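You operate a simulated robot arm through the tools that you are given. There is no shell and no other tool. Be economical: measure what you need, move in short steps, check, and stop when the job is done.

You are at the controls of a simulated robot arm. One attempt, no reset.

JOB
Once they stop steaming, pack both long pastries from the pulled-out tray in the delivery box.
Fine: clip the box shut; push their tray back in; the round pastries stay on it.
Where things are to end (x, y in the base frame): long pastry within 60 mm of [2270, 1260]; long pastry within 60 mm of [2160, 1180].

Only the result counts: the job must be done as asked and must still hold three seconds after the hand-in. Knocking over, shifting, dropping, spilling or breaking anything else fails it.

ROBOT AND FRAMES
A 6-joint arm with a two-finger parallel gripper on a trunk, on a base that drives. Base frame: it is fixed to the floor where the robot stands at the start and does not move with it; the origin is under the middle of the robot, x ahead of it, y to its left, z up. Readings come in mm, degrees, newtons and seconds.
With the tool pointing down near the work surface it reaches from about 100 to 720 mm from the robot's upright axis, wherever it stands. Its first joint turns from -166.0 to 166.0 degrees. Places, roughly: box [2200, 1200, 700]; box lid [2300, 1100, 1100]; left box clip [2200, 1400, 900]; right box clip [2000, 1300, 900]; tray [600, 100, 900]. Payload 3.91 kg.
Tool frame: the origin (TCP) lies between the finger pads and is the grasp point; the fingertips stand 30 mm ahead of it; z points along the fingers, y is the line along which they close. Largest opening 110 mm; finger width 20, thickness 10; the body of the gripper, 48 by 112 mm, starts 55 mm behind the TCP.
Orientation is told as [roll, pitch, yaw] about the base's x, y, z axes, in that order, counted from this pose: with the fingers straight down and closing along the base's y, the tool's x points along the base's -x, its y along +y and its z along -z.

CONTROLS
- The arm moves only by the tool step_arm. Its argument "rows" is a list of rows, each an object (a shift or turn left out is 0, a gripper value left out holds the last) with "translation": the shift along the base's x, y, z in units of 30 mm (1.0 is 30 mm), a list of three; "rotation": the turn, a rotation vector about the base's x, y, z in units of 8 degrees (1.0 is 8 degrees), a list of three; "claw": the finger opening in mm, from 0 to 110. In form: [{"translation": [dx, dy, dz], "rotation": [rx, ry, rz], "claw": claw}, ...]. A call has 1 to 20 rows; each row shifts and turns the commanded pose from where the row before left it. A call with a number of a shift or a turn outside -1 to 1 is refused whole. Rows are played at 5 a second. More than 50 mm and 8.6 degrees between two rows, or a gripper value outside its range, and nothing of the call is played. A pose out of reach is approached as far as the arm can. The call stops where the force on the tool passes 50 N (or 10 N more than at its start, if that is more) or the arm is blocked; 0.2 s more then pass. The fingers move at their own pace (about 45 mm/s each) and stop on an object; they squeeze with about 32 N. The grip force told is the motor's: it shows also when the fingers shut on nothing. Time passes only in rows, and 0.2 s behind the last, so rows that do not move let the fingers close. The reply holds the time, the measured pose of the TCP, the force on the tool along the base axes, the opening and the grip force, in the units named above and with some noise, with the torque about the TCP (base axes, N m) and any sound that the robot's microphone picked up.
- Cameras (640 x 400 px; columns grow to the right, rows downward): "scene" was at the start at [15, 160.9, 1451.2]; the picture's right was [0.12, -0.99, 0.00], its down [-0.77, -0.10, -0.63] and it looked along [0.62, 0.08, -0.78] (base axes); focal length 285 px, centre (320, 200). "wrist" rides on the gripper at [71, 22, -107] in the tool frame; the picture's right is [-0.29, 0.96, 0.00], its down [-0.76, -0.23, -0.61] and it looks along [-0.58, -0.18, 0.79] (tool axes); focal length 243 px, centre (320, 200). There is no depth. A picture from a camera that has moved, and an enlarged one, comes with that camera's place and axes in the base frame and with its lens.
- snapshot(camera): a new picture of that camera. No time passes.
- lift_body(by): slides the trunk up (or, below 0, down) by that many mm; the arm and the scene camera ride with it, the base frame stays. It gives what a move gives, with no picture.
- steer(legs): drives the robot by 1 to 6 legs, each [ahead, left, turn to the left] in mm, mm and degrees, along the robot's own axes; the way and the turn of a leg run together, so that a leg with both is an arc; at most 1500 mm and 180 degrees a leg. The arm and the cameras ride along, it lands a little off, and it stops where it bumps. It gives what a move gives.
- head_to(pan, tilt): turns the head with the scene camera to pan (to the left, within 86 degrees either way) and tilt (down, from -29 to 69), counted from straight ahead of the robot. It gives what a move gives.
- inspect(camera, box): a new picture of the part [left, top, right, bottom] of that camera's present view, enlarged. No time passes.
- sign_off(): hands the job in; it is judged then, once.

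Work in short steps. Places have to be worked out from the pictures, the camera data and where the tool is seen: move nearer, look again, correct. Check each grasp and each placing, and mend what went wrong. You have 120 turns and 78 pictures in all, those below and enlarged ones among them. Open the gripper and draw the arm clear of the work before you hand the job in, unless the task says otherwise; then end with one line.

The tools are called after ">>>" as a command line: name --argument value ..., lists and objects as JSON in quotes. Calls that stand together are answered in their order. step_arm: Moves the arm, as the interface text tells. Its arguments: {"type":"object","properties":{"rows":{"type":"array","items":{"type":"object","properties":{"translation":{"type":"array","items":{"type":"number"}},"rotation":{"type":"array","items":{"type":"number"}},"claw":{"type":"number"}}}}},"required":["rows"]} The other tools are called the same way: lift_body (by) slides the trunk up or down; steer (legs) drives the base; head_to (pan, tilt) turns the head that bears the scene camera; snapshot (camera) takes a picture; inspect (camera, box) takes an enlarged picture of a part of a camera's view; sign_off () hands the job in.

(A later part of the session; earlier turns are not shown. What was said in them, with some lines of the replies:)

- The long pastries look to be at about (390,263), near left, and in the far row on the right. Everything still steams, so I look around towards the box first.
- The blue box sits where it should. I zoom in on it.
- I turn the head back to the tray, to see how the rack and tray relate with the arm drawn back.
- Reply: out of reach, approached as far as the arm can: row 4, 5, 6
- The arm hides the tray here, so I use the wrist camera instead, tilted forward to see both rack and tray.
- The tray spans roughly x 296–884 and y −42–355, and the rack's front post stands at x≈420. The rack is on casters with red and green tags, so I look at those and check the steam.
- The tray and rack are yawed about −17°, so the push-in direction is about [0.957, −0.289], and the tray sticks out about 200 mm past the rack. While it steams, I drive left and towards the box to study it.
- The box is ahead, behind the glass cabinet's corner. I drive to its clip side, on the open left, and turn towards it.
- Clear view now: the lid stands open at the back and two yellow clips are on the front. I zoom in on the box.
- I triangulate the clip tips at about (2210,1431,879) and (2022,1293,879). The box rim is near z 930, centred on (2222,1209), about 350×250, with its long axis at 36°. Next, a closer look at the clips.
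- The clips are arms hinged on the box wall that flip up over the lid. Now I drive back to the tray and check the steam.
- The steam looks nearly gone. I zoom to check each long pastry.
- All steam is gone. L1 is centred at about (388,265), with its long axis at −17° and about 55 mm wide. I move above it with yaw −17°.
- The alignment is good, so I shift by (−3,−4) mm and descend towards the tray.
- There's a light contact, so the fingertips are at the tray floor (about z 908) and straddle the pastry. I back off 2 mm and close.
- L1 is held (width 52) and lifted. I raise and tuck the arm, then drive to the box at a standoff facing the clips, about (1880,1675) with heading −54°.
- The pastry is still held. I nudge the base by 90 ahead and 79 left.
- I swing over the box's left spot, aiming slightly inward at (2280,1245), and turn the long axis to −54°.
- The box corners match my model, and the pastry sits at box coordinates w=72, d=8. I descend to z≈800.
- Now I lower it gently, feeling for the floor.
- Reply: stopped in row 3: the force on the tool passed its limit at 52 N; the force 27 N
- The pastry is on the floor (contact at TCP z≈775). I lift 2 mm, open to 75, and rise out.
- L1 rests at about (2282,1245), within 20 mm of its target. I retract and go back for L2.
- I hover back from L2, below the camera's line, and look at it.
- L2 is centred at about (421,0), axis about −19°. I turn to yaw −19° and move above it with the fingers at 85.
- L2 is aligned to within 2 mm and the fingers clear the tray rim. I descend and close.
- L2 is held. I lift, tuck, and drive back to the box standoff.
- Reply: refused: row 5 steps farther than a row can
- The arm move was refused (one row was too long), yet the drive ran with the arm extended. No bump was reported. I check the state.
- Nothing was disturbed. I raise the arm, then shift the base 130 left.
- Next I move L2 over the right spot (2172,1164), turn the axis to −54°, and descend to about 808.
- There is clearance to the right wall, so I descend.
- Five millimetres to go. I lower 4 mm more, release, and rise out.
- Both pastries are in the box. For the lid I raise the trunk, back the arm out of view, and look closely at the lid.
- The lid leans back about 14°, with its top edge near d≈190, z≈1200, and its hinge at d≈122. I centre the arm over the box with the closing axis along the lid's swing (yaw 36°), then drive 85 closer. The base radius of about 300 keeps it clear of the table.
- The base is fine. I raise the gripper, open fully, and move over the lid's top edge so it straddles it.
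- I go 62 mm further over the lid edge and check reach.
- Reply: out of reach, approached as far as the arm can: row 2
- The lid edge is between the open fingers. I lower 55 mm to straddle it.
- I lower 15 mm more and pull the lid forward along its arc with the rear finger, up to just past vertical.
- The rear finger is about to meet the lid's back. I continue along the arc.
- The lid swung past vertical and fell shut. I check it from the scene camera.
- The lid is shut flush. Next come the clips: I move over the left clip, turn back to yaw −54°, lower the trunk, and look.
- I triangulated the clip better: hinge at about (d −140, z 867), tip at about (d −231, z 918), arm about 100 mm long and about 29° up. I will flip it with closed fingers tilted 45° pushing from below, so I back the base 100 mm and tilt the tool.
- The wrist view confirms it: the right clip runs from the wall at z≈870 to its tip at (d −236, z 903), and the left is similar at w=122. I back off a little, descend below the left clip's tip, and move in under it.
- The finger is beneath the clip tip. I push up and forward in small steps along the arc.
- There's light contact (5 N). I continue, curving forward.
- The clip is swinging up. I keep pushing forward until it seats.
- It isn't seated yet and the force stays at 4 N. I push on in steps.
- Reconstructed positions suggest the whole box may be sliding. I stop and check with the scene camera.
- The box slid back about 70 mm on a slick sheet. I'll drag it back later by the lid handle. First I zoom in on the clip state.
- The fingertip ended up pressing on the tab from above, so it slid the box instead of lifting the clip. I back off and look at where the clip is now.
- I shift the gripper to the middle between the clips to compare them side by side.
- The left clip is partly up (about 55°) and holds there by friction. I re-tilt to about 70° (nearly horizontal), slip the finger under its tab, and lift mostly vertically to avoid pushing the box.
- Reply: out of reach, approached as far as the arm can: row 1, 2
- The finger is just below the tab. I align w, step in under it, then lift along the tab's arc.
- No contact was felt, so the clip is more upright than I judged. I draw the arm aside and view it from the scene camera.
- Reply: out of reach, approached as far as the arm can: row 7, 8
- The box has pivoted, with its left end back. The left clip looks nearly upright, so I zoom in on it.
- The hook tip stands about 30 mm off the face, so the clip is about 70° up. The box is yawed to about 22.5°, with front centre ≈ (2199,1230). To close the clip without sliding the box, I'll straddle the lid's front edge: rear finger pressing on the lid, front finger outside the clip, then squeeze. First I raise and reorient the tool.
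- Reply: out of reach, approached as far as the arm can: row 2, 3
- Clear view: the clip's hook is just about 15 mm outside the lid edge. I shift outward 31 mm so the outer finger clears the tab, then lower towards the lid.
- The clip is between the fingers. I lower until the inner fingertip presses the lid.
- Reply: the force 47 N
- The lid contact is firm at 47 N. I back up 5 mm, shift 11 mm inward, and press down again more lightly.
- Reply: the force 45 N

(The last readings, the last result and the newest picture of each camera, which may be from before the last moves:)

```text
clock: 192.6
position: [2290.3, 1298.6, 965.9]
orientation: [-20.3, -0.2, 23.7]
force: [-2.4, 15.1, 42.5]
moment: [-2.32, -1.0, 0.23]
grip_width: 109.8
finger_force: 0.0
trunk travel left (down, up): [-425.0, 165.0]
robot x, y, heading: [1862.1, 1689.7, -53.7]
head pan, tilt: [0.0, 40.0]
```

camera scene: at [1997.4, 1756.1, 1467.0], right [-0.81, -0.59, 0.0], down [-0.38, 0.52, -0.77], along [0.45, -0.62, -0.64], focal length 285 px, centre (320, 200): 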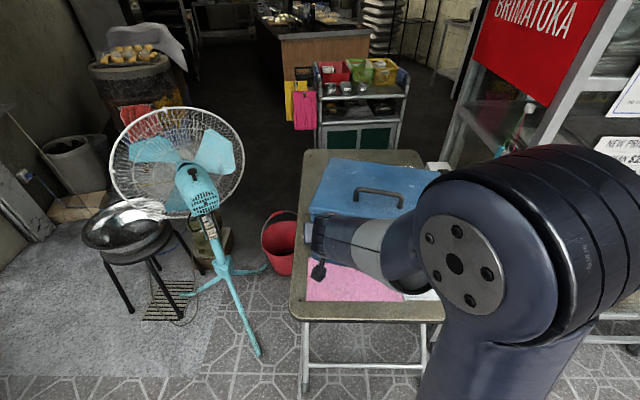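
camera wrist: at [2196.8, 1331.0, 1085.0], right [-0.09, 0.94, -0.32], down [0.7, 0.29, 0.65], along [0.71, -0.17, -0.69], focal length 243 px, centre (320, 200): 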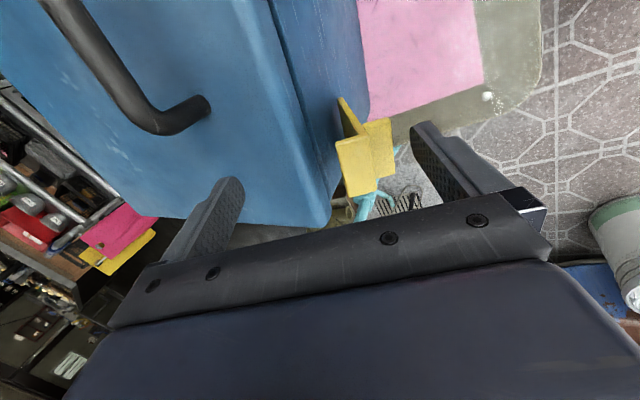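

Pressing with about 42 N. I squeeze the fingers gradually.

>>> step_arm --rows '[{"claw": 95}, {"claw": 85}, {"claw": 75}, {"claw": 65}, {}, {}]'

>>> snapshot --camera "wrist"

```text
clock: 193.7
position: [2293.6, 1291.4, 972.6]
orientation: [-21.7, -0.9, 23.6]
force: [-1.3, -2.8, 19.7]
moment: [-0.93, -0.15, -0.16]
grip_width: 69.7
finger_force: 4.7
trunk travel left (down, up): [-425.0, 165.0]
robot x, y, heading: [1858.8, 1686.2, -53.9]
head pan, tilt: [0.0, 40.0]
stopped in row 5: the force on the tool passed its limit at 57 N (the readings are from after the stop); the commanded pose is now the measured one
```

```text
12 pictures are left
camera wrist: at [2202.9, 1317.2, 1062.9], right [-0.09, 0.93, -0.35], down [0.68, 0.31, 0.66], along [0.73, -0.18, -0.66], focal length 243 px, centre (320, 200)
```

wrist: 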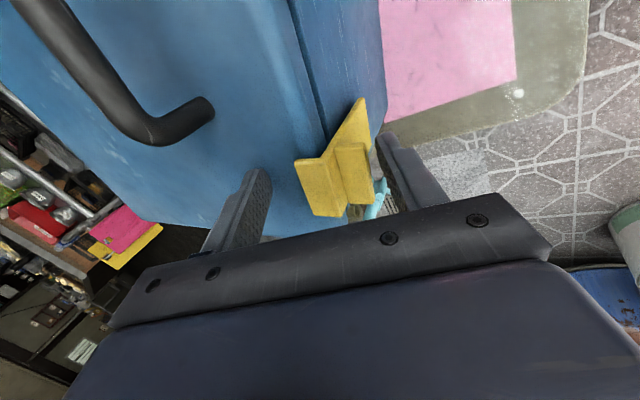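

The hook now lies over the lid top. I squeeze a bit more to seat it.

>>> step_arm --rows '[{"claw": 60}, {"claw": 52}, {"claw": 44}, {}, {}]'

>>> inspect --camera "wrist" --box '[200, 60, 460, 240]'

```text
clock: 194.9
position: [2294.0, 1290.1, 974.4]
orientation: [-21.6, -0.9, 23.5]
force: [2.0, -9.5, 38.9]
moment: [-1.67, -0.34, 0.07]
grip_width: 60.6
finger_force: 16.8
trunk travel left (down, up): [-425.0, 165.0]
robot x, y, heading: [1861.1, 1681.8, -53.7]
head pan, tilt: [0.0, 40.0]
```

```text
2.22 times, centred on (330, 150) of wrist
camera zoom: at [2203.0, 1317.1, 1064.1], right [-0.08, 0.93, -0.35], down [0.68, 0.31, 0.66], along [0.73, -0.18, -0.66], focal length 539 px, centre (298, 311)
```

zoom: 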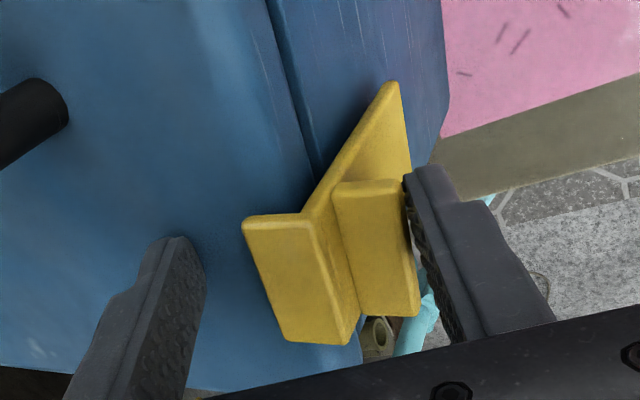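

>>> step_arm --rows '[{"claw": 30}, {}, {}, {}]'

```text
clock: 195.9
position: [2293.8, 1292.0, 974.6]
orientation: [-21.7, -0.9, 23.7]
force: [-0.8, -3.1, 40.7]
moment: [-1.85, -0.58, 0.0]
grip_width: 56.8
finger_force: 27.3
trunk travel left (down, up): [-425.0, 165.0]
robot x, y, heading: [1859.7, 1683.1, -53.6]
head pan, tilt: [0.0, 40.0]
```

>>> step_arm --rows '[{}, {}, {}, {}, {}, {}, {}, {}]'

>>> inspect --camera "wrist" --box '[200, 60, 460, 240]'

```text
clock: 197.7
position: [2293.7, 1292.0, 973.4]
orientation: [-21.7, -0.9, 23.6]
force: [0.7, -0.2, 41.5]
moment: [-1.73, -0.55, -0.09]
grip_width: 56.5
finger_force: 26.6
trunk travel left (down, up): [-425.0, 165.0]
robot x, y, heading: [1859.6, 1683.1, -53.6]
head pan, tilt: [0.0, 40.0]
```

```text
2.22 times, centred on (330, 150) of wrist
camera zoom: at [2202.7, 1318.3, 1064.6], right [-0.09, 0.93, -0.35], down [0.68, 0.31, 0.66], along [0.73, -0.18, -0.66], focal length 539 px, centre (298, 311)
```

zoom: 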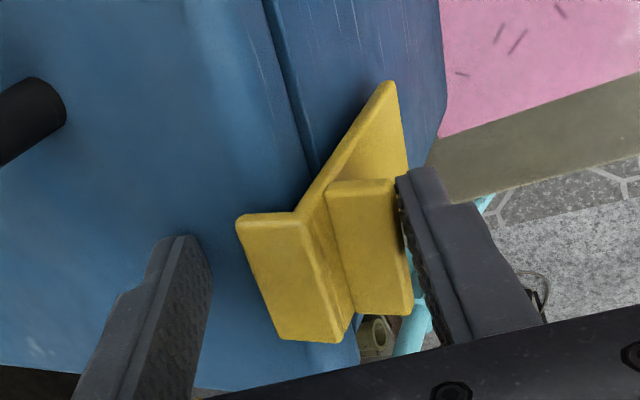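

The left clip has stalled under about 27 N of squeeze, so it's seated. I release, lift, and go to the right clip, reorienting to approach from its front.

>>> step_arm --rows '[{"claw": 110}, {}, {}, {"translation": [0, 0, 1]}, {"translation": [0, 0, 1], "rotation": [0.83, 0.345, 0]}, {"translation": [0, 0, 1], "rotation": [0.83, 0.345, 0]}, {"translation": [0, 0, 0.7], "rotation": [0.83, 0.345, 0]}]'

>>> step_arm --rows '[{"translation": [-0.7, 0.067, 0], "rotation": [0, 0, -0.95], "claw": 0}, {"translation": [-0.7, 0.067, 0], "rotation": [0, 0, -0.95]}, {"translation": [-0.7, 0.067, 0], "rotation": [0, 0, -0.95]}, {"translation": [-0.7, 0.067, 0], "rotation": [0, 0, -0.95]}, {"translation": [-0.7, 0.067, 0], "rotation": [0, 0, -0.95]}, {"translation": [-0.7, 0.067, 0], "rotation": [0, 0, -0.95]}, {"translation": [-0.7, 0.067, 0], "rotation": [0, 0, -0.95]}, {"translation": [-0.7, 0.067, 0], "rotation": [0, 0, -0.95]}, {"translation": [-0.7, 0.067, 0], "rotation": [0, 0, -0.95]}, {"translation": [-0.7, 0.067, 0], "rotation": [0, 0, -0.95]}, {"translation": [-0.7, 0.067, 0], "rotation": [0, 0, -0.95]}, {"translation": [-0.7, 0.067, 0], "rotation": [0, 0, -0.95]}, {"rotation": [-0.87, -0.36, 0]}, {"rotation": [-0.87, -0.36, 0]}, {"rotation": [-0.87, -0.36, 0]}, {"rotation": [-0.87, -0.36, 0]}, {"rotation": [-0.87, -0.36, 0]}, {"rotation": [-0.87, -0.36, 0]}]'

>>> snapshot --camera "wrist"

```text
clock: 199.3
position: [2293.3, 1291.2, 1079.7]
orientation: [0.6, -1.0, 23.3]
force: [-1.1, 0.4, 0.1]
moment: [-0.04, 0.0, -0.02]
grip_width: 109.9
finger_force: 0.1
trunk travel left (down, up): [-425.0, 165.0]
robot x, y, heading: [1860.9, 1684.6, -53.8]
head pan, tilt: [0.0, 40.0]
```

```text
clock: 203.1
position: [2041.3, 1316.4, 1078.8]
orientation: [0.9, -46.3, -68.2]
force: [0.6, -0.5, -0.8]
moment: [-0.02, 0.01, -0.01]
grip_width: 0.1
finger_force: 31.9
trunk travel left (down, up): [-425.0, 165.0]
robot x, y, heading: [1856.5, 1682.8, -53.7]
head pan, tilt: [0.0, 40.0]
```

```text
9 pictures are left
camera wrist: at [2012.0, 1441.3, 1102.0], right [0.96, 0.18, 0.22], down [-0.19, -0.17, 0.97], along [0.21, -0.97, -0.13], focal length 243 px, centre (320, 200)
```

wrist: 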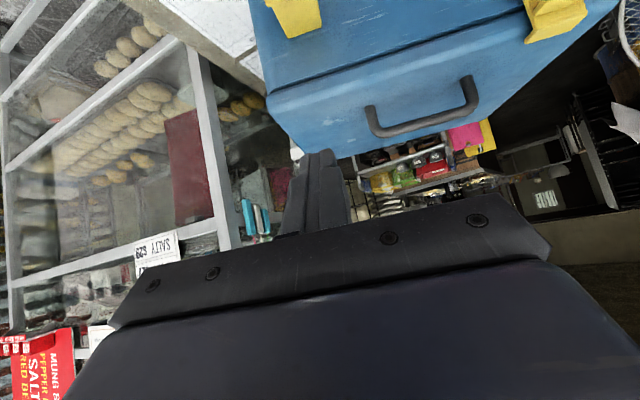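

I'm aligned with the right clip, with the left hook visibly over the lid. I descend below the right clip's tip, move in, and push up and forward at 45°.

>>> step_arm --rows '[{"translation": [0, 0, -1]}, {"translation": [0, 0, -1]}, {"translation": [0, 0, -1]}, {"translation": [0, 0, -1]}, {"translation": [0, 0, -1]}, {"translation": [0, 0, -1]}, {"translation": [0, 0, -0.63]}, {"translation": [0.18, -0.43, 0]}, {"translation": [0.107, -0.259, 0.28]}, {"translation": [0.107, -0.259, 0.28]}, {"translation": [0.107, -0.259, 0.28]}, {"translation": [0.107, -0.259, 0.28]}]'

>>> step_arm --rows '[{"translation": [0.1, -0.24, 0.32]}, {"translation": [0.1, -0.24, 0.32]}, {"translation": [0.1, -0.24, 0.32]}, {"translation": [0.1, -0.24, 0.32]}]'

>>> snapshot --camera "wrist"

```text
clock: 205.7
position: [2060.9, 1271.2, 916.3]
orientation: [0.9, -46.1, -68.1]
force: [-0.2, -0.1, 0.1]
moment: [0.04, 0.0, -0.02]
grip_width: 0.1
finger_force: 31.4
out of reach, approached as far as the arm can: row 5
trunk travel left (down, up): [-425.0, 165.0]
robot x, y, heading: [1858.8, 1687.3, -53.9]
head pan, tilt: [0.0, 40.0]
```

```text
clock: 206.7
position: [2069.1, 1248.3, 945.9]
orientation: [0.7, -46.2, -68.2]
force: [0.3, 0.4, 0.0]
moment: [0.03, 0.0, 0.0]
grip_width: 0.0
finger_force: 31.7
out of reach, approached as far as the arm can: row 4
trunk travel left (down, up): [-425.0, 165.0]
robot x, y, heading: [1857.1, 1686.7, -54.0]
head pan, tilt: [0.0, 40.0]
```

```text
8 pictures are left
camera wrist: at [2039.3, 1374.4, 967.5], right [0.96, 0.18, 0.22], down [-0.19, -0.17, 0.97], along [0.21, -0.97, -0.13], focal length 243 px, centre (320, 200)
```

wrist: 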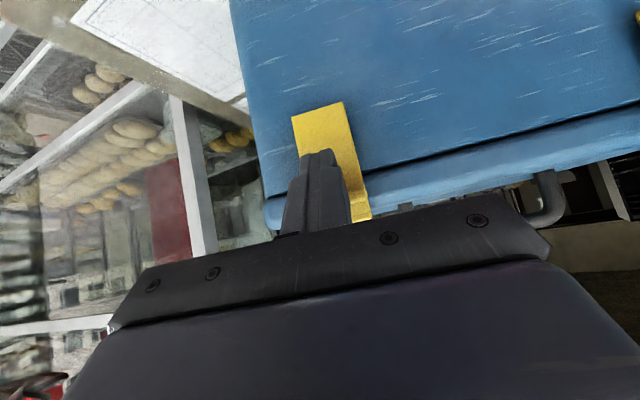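

The finger lies under the raised clip with almost no force. I keep pushing, more forward than up.

>>> step_arm --rows '[{"translation": [0.13, -0.31, 0.2]}, {"translation": [0.13, -0.31, 0.1]}, {"translation": [0.13, -0.31, 0.05]}]'

```text
clock: 207.5
position: [2072.5, 1238.5, 947.5]
orientation: [0.7, -46.2, -68.0]
force: [-0.6, -0.7, -0.1]
moment: [0.01, 0.0, 0.02]
grip_width: 0.0
finger_force: 32.0
out of reach, approached as far as the arm can: row 1, 2, 3
trunk travel left (down, up): [-425.0, 165.0]
robot x, y, heading: [1858.1, 1687.2, -53.9]
head pan, tilt: [0.0, 40.0]
```

The arm is at a joint limit, so I relax the tilt by about 16° while pushing forward.

>>> step_arm --rows '[{"rotation": [0.9, 0.38, 0], "translation": [0, 0, 0.2]}, {"rotation": [0.9, 0.38, 0], "translation": [0.1, -0.25, 0.2]}, {"translation": [0.13, -0.31, 0.1]}, {"translation": [0.13, -0.31, 0.05]}]'

>>> inspect --camera "wrist" --box '[200, 60, 640, 260]'

```text
clock: 208.5
position: [2096.7, 1220.3, 960.4]
orientation: [4.8, -46.1, -67.9]
force: [-1.0, 15.6, -6.9]
moment: [0.12, 0.03, 0.1]
grip_width: 0.0
finger_force: 31.8
out of reach, approached as far as the arm can: row 1, 2
trunk travel left (down, up): [-425.0, 165.0]
robot x, y, heading: [1856.9, 1686.8, -54.1]
head pan, tilt: [0.0, 40.0]
```

```text
1.45 times, centred on (420, 160) of wrist
camera zoom: at [2060.1, 1344.3, 984.3], right [0.94, 0.23, 0.26], down [-0.22, -0.2, 0.95], along [0.27, -0.95, -0.14], focal length 353 px, centre (174, 258)
```

zoom: 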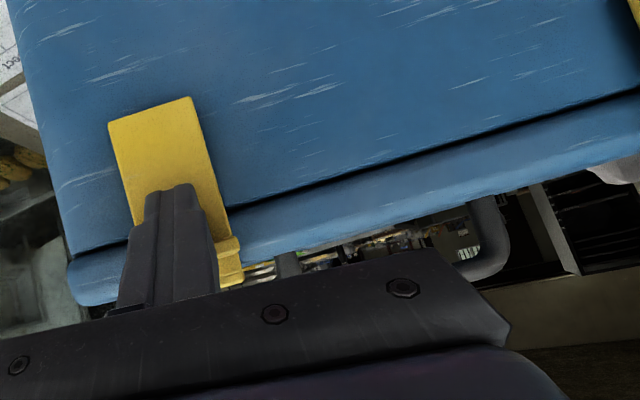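

The right clip looks upright with 15 N of resistance. I push slightly more to see whether it's seated.

>>> step_arm --rows '[{"translation": [0.06, -0.15, 0.05]}, {"translation": [0.06, -0.15, 0]}, {}]'

```text
clock: 209.2
position: [2099.1, 1220.9, 955.4]
orientation: [5.0, -45.0, -67.7]
force: [-2.2, 22.8, -6.0]
moment: [0.31, 0.0, 0.11]
grip_width: 0.0
finger_force: 31.9
trunk travel left (down, up): [-425.0, 165.0]
robot x, y, heading: [1861.7, 1682.6, -53.6]
head pan, tilt: [0.0, 40.0]
stopped in row 3: the force on the tool passed its limit at 54 N (the readings are from after the stop); the commanded pose is now the measured one
```

The force hit 54 N, so I stop, back off, move the arm clear, and look from the scene camera.

>>> step_arm --rows '[{"translation": [-0.2, 0.5, 0]}, {"translation": [-0.35, 0.85, 0]}, {"translation": [-0.35, 0.85, 0.3]}, {"translation": [-0.35, 0.6, 0.7], "rotation": [0.9, 0.38, 0]}, {"translation": [0, 0, 1], "rotation": [0.9, 0.38, 0]}, {"translation": [0, 0, 1], "rotation": [0.9, 0.38, 0]}, {"translation": [0, 0, 1], "rotation": [0.9, 0.38, 0]}, {"translation": [-0.8, 0, 0], "rotation": [0.9, 0.38, 0]}, {"translation": [-1, 0, 0]}, {"translation": [-1, 0, 0]}]'

>>> snapshot --camera "scene"

```text
clock: 211.3
position: [1977.5, 1299.3, 1079.9]
orientation: [4.4, -6.5, -67.6]
force: [0.8, -0.5, 0.2]
moment: [-0.01, 0.02, 0.01]
grip_width: 0.0
finger_force: 32.3
trunk travel left (down, up): [-425.0, 165.0]
robot x, y, heading: [1859.8, 1688.3, -53.8]
head pan, tilt: [0.0, 40.0]
```

```text
6 pictures are left
camera scene: at [1997.7, 1755.7, 1467.0], right [-0.81, -0.59, 0.0], down [-0.38, 0.52, -0.77], along [0.45, -0.62, -0.64], focal length 285 px, centre (320, 200)
```

scene: 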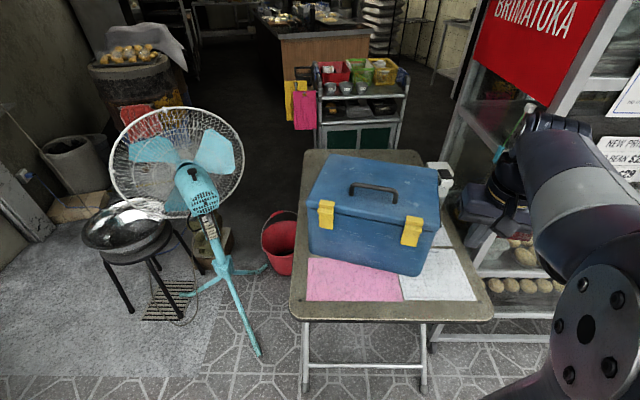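

Both clips are now up over the lid. The box sits about 100 mm back and yawed about −14°, so I'll drag it back by its handle, at about (2248,1159,988). I reorient to vertical with yaw 22° and move over it.

>>> step_arm --rows '[{"rotation": [0.54, 0.82, 0], "claw": 90}, {"translation": [0.753, -0.389, 0], "rotation": [0, 0, 0.93]}, {"translation": [0.753, -0.389, 0], "rotation": [0, 0, 0.93]}, {"translation": [0.753, -0.389, 0], "rotation": [0, 0, 0.93]}, {"translation": [0.753, -0.389, 0], "rotation": [0, 0, 0.93]}, {"translation": [0.753, -0.389, 0], "rotation": [0, 0, 0.93]}, {"translation": [0.753, -0.389, 0], "rotation": [0, 0, 0.93]}, {"translation": [0.753, -0.389, 0], "rotation": [0, 0, 0.93]}, {"translation": [0.753, -0.389, 0], "rotation": [0, 0, 0.93]}, {"translation": [0.753, -0.389, 0], "rotation": [0, 0, 0.93]}, {"translation": [0.753, -0.389, 0], "rotation": [0, 0, 0.93]}, {"translation": [0.753, -0.389, 0], "rotation": [0, 0, 0.93]}, {"translation": [0.753, -0.389, 0], "rotation": [0, 0, 0.93]}]'

>>> snapshot --camera "wrist"

```text
clock: 214.2
position: [2250.0, 1159.5, 1079.3]
orientation: [0.2, 0.1, 22.0]
force: [0.3, 0.5, -0.6]
moment: [-0.03, -0.01, 0.0]
grip_width: 90.0
finger_force: 0.1
trunk travel left (down, up): [-425.0, 165.0]
robot x, y, heading: [1859.6, 1686.4, -53.9]
head pan, tilt: [0.0, 40.0]
```

```text
5 pictures are left
camera wrist: at [2174.3, 1152.6, 1186.1], right [-0.09, 1.0, 0.0], down [0.79, 0.07, 0.61], along [0.6, 0.05, -0.79], focal length 243 px, centre (320, 200)
```

wrist: 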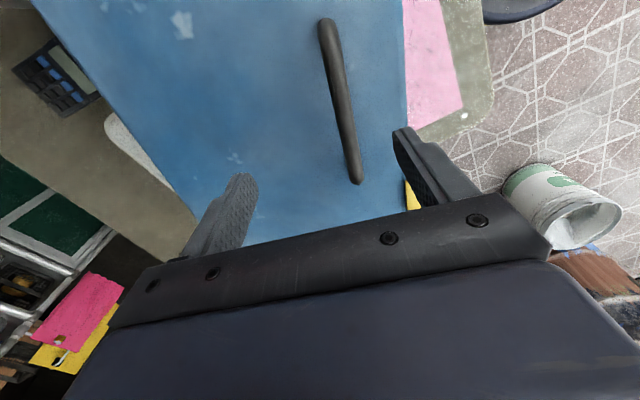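

The handle is centred at about (2237,1177) with axis about 20°. I shift, descend around it, and close.

>>> step_arm --rows '[{"translation": [-0.43, 0.58, 0], "rotation": [0, 0, -0.25]}, {"translation": [0, 0, -1]}, {"translation": [0, 0, -1]}, {"translation": [0, 0, -0.7]}, {}]'

>>> step_arm --rows '[{"claw": 0}, {}, {}, {}, {}, {}]'

```text
clock: 215.3
position: [2236.2, 1176.1, 1000.3]
orientation: [0.0, 0.0, 19.9]
force: [-0.8, 0.2, 0.1]
moment: [-0.04, 0.03, -0.02]
grip_width: 89.8
finger_force: 0.2
trunk travel left (down, up): [-425.0, 165.0]
robot x, y, heading: [1858.4, 1686.0, -53.8]
head pan, tilt: [0.0, 40.0]
```

```text
clock: 216.8
position: [2236.3, 1176.3, 999.7]
orientation: [0.1, 0.1, 19.9]
force: [-2.0, 4.4, 0.3]
moment: [0.04, 0.0, 0.02]
grip_width: 13.5
finger_force: 32.3
trunk travel left (down, up): [-425.0, 165.0]
robot x, y, heading: [1857.1, 1685.8, -53.8]
head pan, tilt: [0.0, 40.0]
```

The handle is gripped. I drag the box back by (−64,+102) mm while turning it +15°.

>>> step_arm --rows '[{"translation": [-0.18, 0.28, 0], "rotation": [0, 0, 0.15]}, {"translation": [-0.18, 0.28, 0], "rotation": [0, 0, 0.15]}, {"translation": [-0.18, 0.28, 0], "rotation": [0, 0, 0.15]}, {"translation": [-0.18, 0.28, 0], "rotation": [0, 0, 0.15]}, {"translation": [-0.18, 0.28, 0], "rotation": [0, 0, 0.15]}, {"translation": [-0.18, 0.28, 0], "rotation": [0, 0, 0.15]}, {"translation": [-0.18, 0.28, 0], "rotation": [0, 0, 0.15]}, {"translation": [-0.18, 0.28, 0], "rotation": [0, 0, 0.15]}, {"translation": [-0.18, 0.28, 0], "rotation": [0, 0, 0.15]}, {"translation": [-0.18, 0.28, 0], "rotation": [0, 0, 0.15]}, {"translation": [-0.18, 0.28, 0], "rotation": [0, 0, 0.15]}, {"translation": [-0.14, 0.28, 0], "rotation": [0, 0, 0.15]}, {}]'

```text
clock: 219.6
position: [2171.7, 1278.9, 997.5]
orientation: [-0.2, 0.2, 34.3]
force: [3.6, -7.7, 23.5]
moment: [-0.08, 0.08, -0.09]
grip_width: 13.5
finger_force: 31.6
trunk travel left (down, up): [-425.0, 165.0]
robot x, y, heading: [1859.9, 1687.0, -54.2]
head pan, tilt: [0.0, 40.0]
```

The box followed. I release, rise, clear the view, and check from the scene camera.

>>> step_arm --rows '[{"claw": 90}, {}, {}, {"translation": [0, 0, 1]}, {"translation": [0, 0, 1]}, {"translation": [0, 0, 1]}, {"translation": [-0.8, -0.58, 0.5]}, {"translation": [-0.8, -0.58, 0.5]}, {"translation": [-0.8, -0.58, 0]}, {"translation": [-0.8, -0.58, 0]}, {"translation": [-0.8, -0.58, 0]}, {"translation": [-0.8, -0.58, 0]}, {"translation": [-0.8, -0.58, 0]}]'

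>>> inspect --camera "scene" --box '[270, 140, 490, 330]'

```text
clock: 222.3
position: [2005.1, 1155.7, 1116.4]
orientation: [-0.1, 0.0, 34.3]
force: [-0.7, -0.5, 0.3]
moment: [-0.02, 0.05, -0.01]
grip_width: 90.2
finger_force: 0.0
trunk travel left (down, up): [-425.0, 165.0]
robot x, y, heading: [1857.2, 1688.4, -53.5]
head pan, tilt: [0.0, 40.0]
```

```text
2.11 times, centred on (380, 235) of scene
camera zoom: at [1997.8, 1755.4, 1467.0], right [-0.81, -0.59, 0.0], down [-0.38, 0.52, -0.77], along [0.45, -0.62, -0.64], focal length 600 px, centre (194, 126)
```

zoom: 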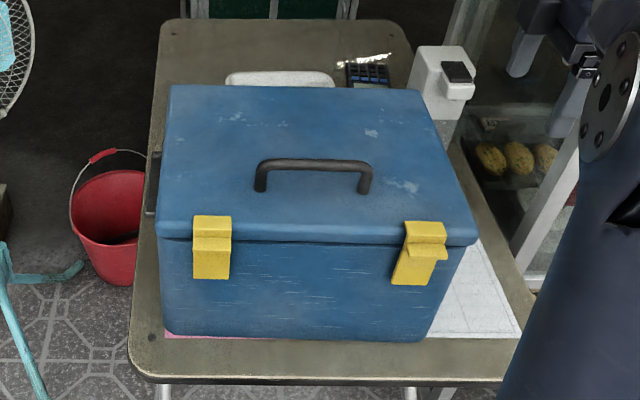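

The box is back on its sheet and straight, and the left clip is flush. I zoom on the right clip to judge it.

>>> inspect --camera "scene" --box '[330, 195, 440, 265]'

```text
5.71 times, centred on (385, 230) of scene
camera zoom: at [1997.8, 1755.4, 1467.0], right [-0.81, -0.59, 0.0], down [-0.38, 0.52, -0.77], along [0.45, -0.62, -0.64], focal length 1628 px, centre (-51, 29)
```

zoom: 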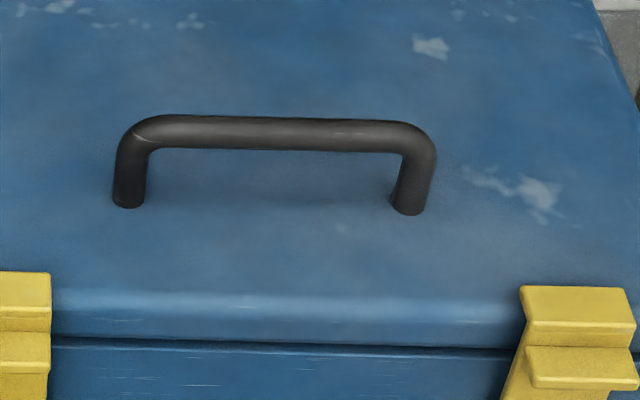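

The hooks overlap the lid equally left and right, so both clips are closed. Now the tray: I stow the arm, turning it for the push, and drive back to in front of the tray.

>>> step_arm --rows '[{"translation": [0.3, 0.94, 0.1], "rotation": [0, 0, -0.73], "claw": 0}, {"translation": [0.3, 0.94, 0.1], "rotation": [0, 0, -0.73]}, {"translation": [0.3, 0.94, 0], "rotation": [0, 0, -0.73]}, {"translation": [0.3, 0.94, 0], "rotation": [0, 0, -0.73]}, {"translation": [0.3, 0.94, 0], "rotation": [0, 0, -0.73]}, {"translation": [0.3, 0.94, 0], "rotation": [0, 0, -0.73]}, {"translation": [0.3, 0.94, 0], "rotation": [0, 0, -0.73]}, {"translation": [0.3, 0.94, 0], "rotation": [0, 0, -0.73]}, {"translation": [0.3, 0.94, 0], "rotation": [0, 0, -0.73]}, {"translation": [0.3, 0.94, 0], "rotation": [0, 0, -0.73]}, {"translation": [0.3, 0.94, 0], "rotation": [0, 0, -0.73]}, {"translation": [0.3, 0.94, 0], "rotation": [0, 0, -0.73]}, {"translation": [0.3, 0.94, 0], "rotation": [0, 0, -0.73]}, {"translation": [0.3, 0.94, 0], "rotation": [0, 0, -0.73]}, {"translation": [0.3, 0.94, 0], "rotation": [0, 0, -0.73]}, {"translation": [0.3, 0.94, 0], "rotation": [0, 0, -0.73]}, {"translation": [0.3, 0.94, 0], "rotation": [0, 0, -0.73]}, {"translation": [0.3, 0.94, 0], "rotation": [0, 0, -0.73]}]'

>>> steer --legs '[[-100, 0, 0], [0, 0, 53.5], [-1500, 0, 0], [-370, 0, 0]]'

```text
clock: 226.2
position: [2166.0, 1662.9, 1122.8]
orientation: [-0.1, 0.0, -71.1]
force: [0.7, -0.2, 0.2]
moment: [0.01, -0.03, -0.02]
grip_width: 0.0
finger_force: 32.1
trunk travel left (down, up): [-425.0, 165.0]
robot x, y, heading: [1857.4, 1682.4, -54.2]
head pan, tilt: [0.0, 40.0]
```

```text
clock: 238.7
position: [123.8, 1955.8, 1123.1]
orientation: [0.0, 0.0, -15.4]
force: [0.5, -0.2, 0.6]
moment: [-0.01, 0.04, 0.03]
grip_width: 0.0
finger_force: 31.7
trunk travel left (down, up): [-425.0, 165.0]
robot x, y, heading: [-67.3, 1721.2, 1.4]
head pan, tilt: [0.0, 40.0]
```

>>> steer --legs '[[0, 0, -1.4], [10, -820, 0], [0, -820, 0]]'

```text
clock: 247.5
position: [142.3, 300.8, 1122.7]
orientation: [-0.1, 0.0, -17.8]
force: [0.3, -0.2, 0.1]
moment: [-0.01, -0.02, 0.02]
grip_width: 0.0
finger_force: 31.9
trunk travel left (down, up): [-425.0, 165.0]
robot x, y, heading: [-59.6, 72.7, -0.9]
head pan, tilt: [0.0, 40.0]
```

I move in front of the tray's near edge, down to rim height, and take one look.

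>>> step_arm --rows '[{"translation": [0.6, -0.8, -0.5]}, {"translation": [0.6, -0.8, -0.5]}, {"translation": [0.6, -0.8, -0.5]}, {"translation": [0.6, -0.8, -0.5]}, {"translation": [0.6, -0.8, -0.5]}, {"translation": [0.1, -0.27, -1]}, {"translation": [0, 0, -1]}, {"translation": [0, 0, -1]}, {"translation": [0, 0, -1]}]'

>>> snapshot --camera "wrist"

```text
clock: 249.5
position: [233.2, 174.2, 925.9]
orientation: [0.0, 0.0, -17.8]
force: [0.1, 1.0, -0.1]
moment: [-0.01, -0.01, 0.02]
grip_width: 0.2
finger_force: 31.6
trunk travel left (down, up): [-425.0, 165.0]
robot x, y, heading: [-63.4, 67.2, -0.8]
head pan, tilt: [0.0, 40.0]
```

```text
2 pictures are left
camera wrist: at [172.0, 215.8, 1033.5], right [0.57, 0.82, 0.0], down [0.65, -0.45, 0.61], along [0.5, -0.35, -0.79], focal length 243 px, centre (320, 200)
```

wrist: 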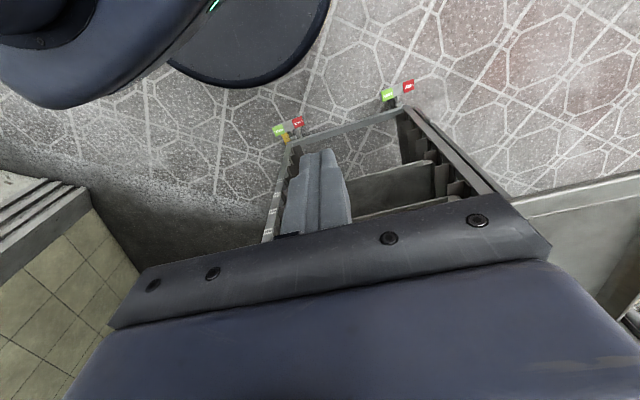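

The tray's near edge shows where expected, as the light band at right, and the finger is in front of it at rim height. I push gently along [0.957, −0.289].

>>> step_arm --rows '[{"translation": [0.24, -0.072, 0]}, {"translation": [0.24, -0.072, 0]}, {"translation": [0.24, -0.072, 0]}, {"translation": [0.24, -0.072, 0]}, {"translation": [0.24, -0.072, 0]}, {"translation": [0.24, -0.072, 0]}, {"translation": [0.24, -0.072, 0]}, {"translation": [0.24, -0.072, 0]}]'

```text
clock: 251.3
position: [292.9, 155.5, 927.8]
orientation: [0.0, 0.0, -17.8]
force: [-3.8, 0.4, -0.5]
moment: [0.02, 0.0, 0.02]
grip_width: 0.0
finger_force: 32.2
trunk travel left (down, up): [-425.0, 165.0]
robot x, y, heading: [-58.5, 68.4, -0.9]
head pan, tilt: [0.0, 40.0]
```

Contact at 4 N. I continue pushing gently.

>>> step_arm --rows '[{"translation": [0.24, -0.072, 0]}, {"translation": [0.24, -0.072, 0]}, {"translation": [0.24, -0.072, 0]}, {"translation": [0.24, -0.072, 0]}, {"translation": [0.24, -0.072, 0]}, {"translation": [0.24, -0.072, 0]}, {"translation": [0.24, -0.072, 0]}, {"translation": [0.24, -0.072, 0]}, {"translation": [0.24, -0.072, 0]}, {"translation": [0.24, -0.072, 0]}]'

>>> step_arm --rows '[{"translation": [0.24, -0.072, 0]}, {"translation": [0.24, -0.072, 0]}, {"translation": [0.24, -0.072, 0]}, {"translation": [0.24, -0.072, 0]}, {"translation": [0.24, -0.072, 0]}, {"translation": [0.24, -0.072, 0]}, {"translation": [0.24, -0.072, 0]}, {"translation": [0.24, -0.072, 0]}]'

```text
clock: 253.5
position: [365.0, 132.5, 927.9]
orientation: [0.0, 0.0, -17.9]
force: [-2.6, 0.1, 1.4]
moment: [0.03, 0.01, 0.01]
grip_width: 0.0
finger_force: 32.0
trunk travel left (down, up): [-425.0, 165.0]
robot x, y, heading: [-60.0, 70.7, -0.7]
head pan, tilt: [0.0, 40.0]
```

```text
clock: 255.3
position: [420.8, 115.3, 927.3]
orientation: [0.0, 0.1, -17.8]
force: [-5.9, 1.6, 8.9]
moment: [-0.06, -0.06, 0.01]
grip_width: 0.1
finger_force: 32.2
trunk travel left (down, up): [-425.0, 165.0]
robot x, y, heading: [-62.2, 68.8, -0.5]
head pan, tilt: [0.0, 40.0]
```

About 133 mm in, with about 57 mm left to be flush with the rack front. I raise 3 mm and continue slowly.

>>> step_arm --rows '[{"translation": [0.2, -0.06, 0.1]}, {"translation": [0.2, -0.06, 0]}, {"translation": [0.2, -0.06, 0]}, {"translation": [0.2, -0.06, 0]}, {"translation": [0.2, -0.06, 0]}]'

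```text
clock: 256.5
position: [453.4, 106.0, 930.7]
orientation: [0.0, 0.0, -17.7]
force: [-2.6, 1.5, -0.2]
moment: [0.05, 0.04, -0.02]
grip_width: 0.0
finger_force: 31.8
trunk travel left (down, up): [-425.0, 165.0]
robot x, y, heading: [-60.3, 68.9, -0.7]
head pan, tilt: [0.0, 40.0]
```

>>> step_arm --rows '[{"translation": [0.2, -0.06, 0]}, {"translation": [0.2, -0.06, 0]}, {"translation": [0.15, -0.045, 0]}]'

>>> snapshot --camera "wrist"

```text
clock: 257.3
position: [467.7, 101.4, 930.3]
orientation: [0.0, 0.0, -17.8]
force: [-5.1, 1.4, 2.0]
moment: [0.0, 0.01, 0.03]
grip_width: 0.0
finger_force: 32.2
trunk travel left (down, up): [-425.0, 165.0]
robot x, y, heading: [-60.9, 72.9, -0.6]
head pan, tilt: [0.0, 40.0]
```

```text
1 pictures are left
camera wrist: at [406.1, 144.8, 1037.0], right [0.57, 0.82, 0.0], down [0.65, -0.45, 0.61], along [0.5, -0.35, -0.79], focal length 243 px, centre (320, 200)
```

wrist: 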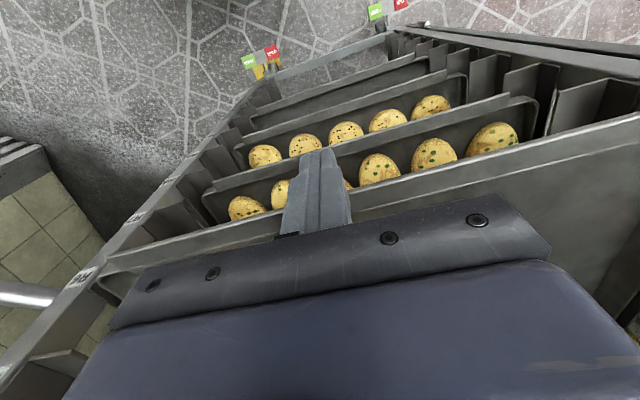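

The lower trays are visible fully in, and ours is within about 10 mm of their depth. I push about 9 mm more, watching the force.

>>> step_arm --rows '[{"translation": [0.16, -0.048, 0]}, {"translation": [0.16, -0.048, 0]}, {}]'

```text
clock: 258.1
position: [479.2, 98.3, 929.2]
orientation: [0.0, 0.0, -17.9]
force: [-3.8, 3.1, 1.1]
moment: [0.02, -0.02, 0.04]
grip_width: 0.0
finger_force: 32.3
trunk travel left (down, up): [-425.0, 165.0]
robot x, y, heading: [-60.3, 75.5, -0.5]
head pan, tilt: [0.0, 40.0]
```

I push 5 mm more, then withdraw, rise, and take the last look at the tray.

>>> step_arm --rows '[{"translation": [0.16, -0.048, 0]}, {}, {"translation": [-0.5, 0.15, 0]}, {"translation": [-0.9, 0.27, 0]}, {"translation": [-0.9, 0.27, 0]}, {"translation": [-0.9, 0.27, 0.2]}, {"translation": [-0.9, 0.27, 0.2]}, {"translation": [-0.7, 0.2, 0.7]}, {"translation": [-0.3, 0, 0.9]}, {"translation": [0, 0, 1]}, {"translation": [0, 0, 1]}, {"translation": [0, 0, 1]}, {"translation": [0, 0, 1], "claw": 60}, {"translation": [0, 0, 1]}]'

>>> snapshot --camera "wrist"

```text
clock: 261.1
position: [330.2, 138.7, 1138.9]
orientation: [-0.1, 0.1, -17.8]
force: [-0.1, 1.0, 0.3]
moment: [0.02, 0.03, 0.01]
grip_width: 50.7
finger_force: 0.0
trunk travel left (down, up): [-425.0, 165.0]
robot x, y, heading: [-60.3, 69.4, -0.9]
head pan, tilt: [0.0, 40.0]
```

```text
0 pictures are left
camera wrist: at [267.6, 181.2, 1247.4], right [0.57, 0.82, 0.0], down [0.65, -0.45, 0.61], along [0.5, -0.35, -0.79], focal length 243 px, centre (320, 200)
```

wrist: 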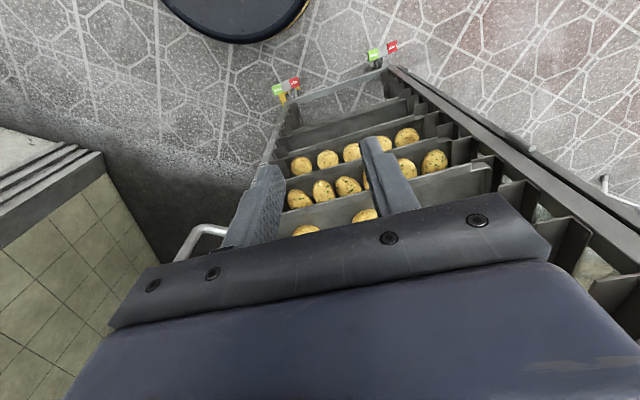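

The tray sits in line with the others, its round pastries are still on it, and the rack has not moved. The box is clipped shut and back in place, the gripper is open and the arm is clear, so I hand in.

>>> sign_off

```text
The job is handed in.
```

I handed the job in with both long pastries in the clipped-shut box and the tray pushed in with its round pastries; the box slid about 100 mm while I clipped it and I dragged it back by the handle, but I couldn't check the pastries' exact spots once the lid was shut.
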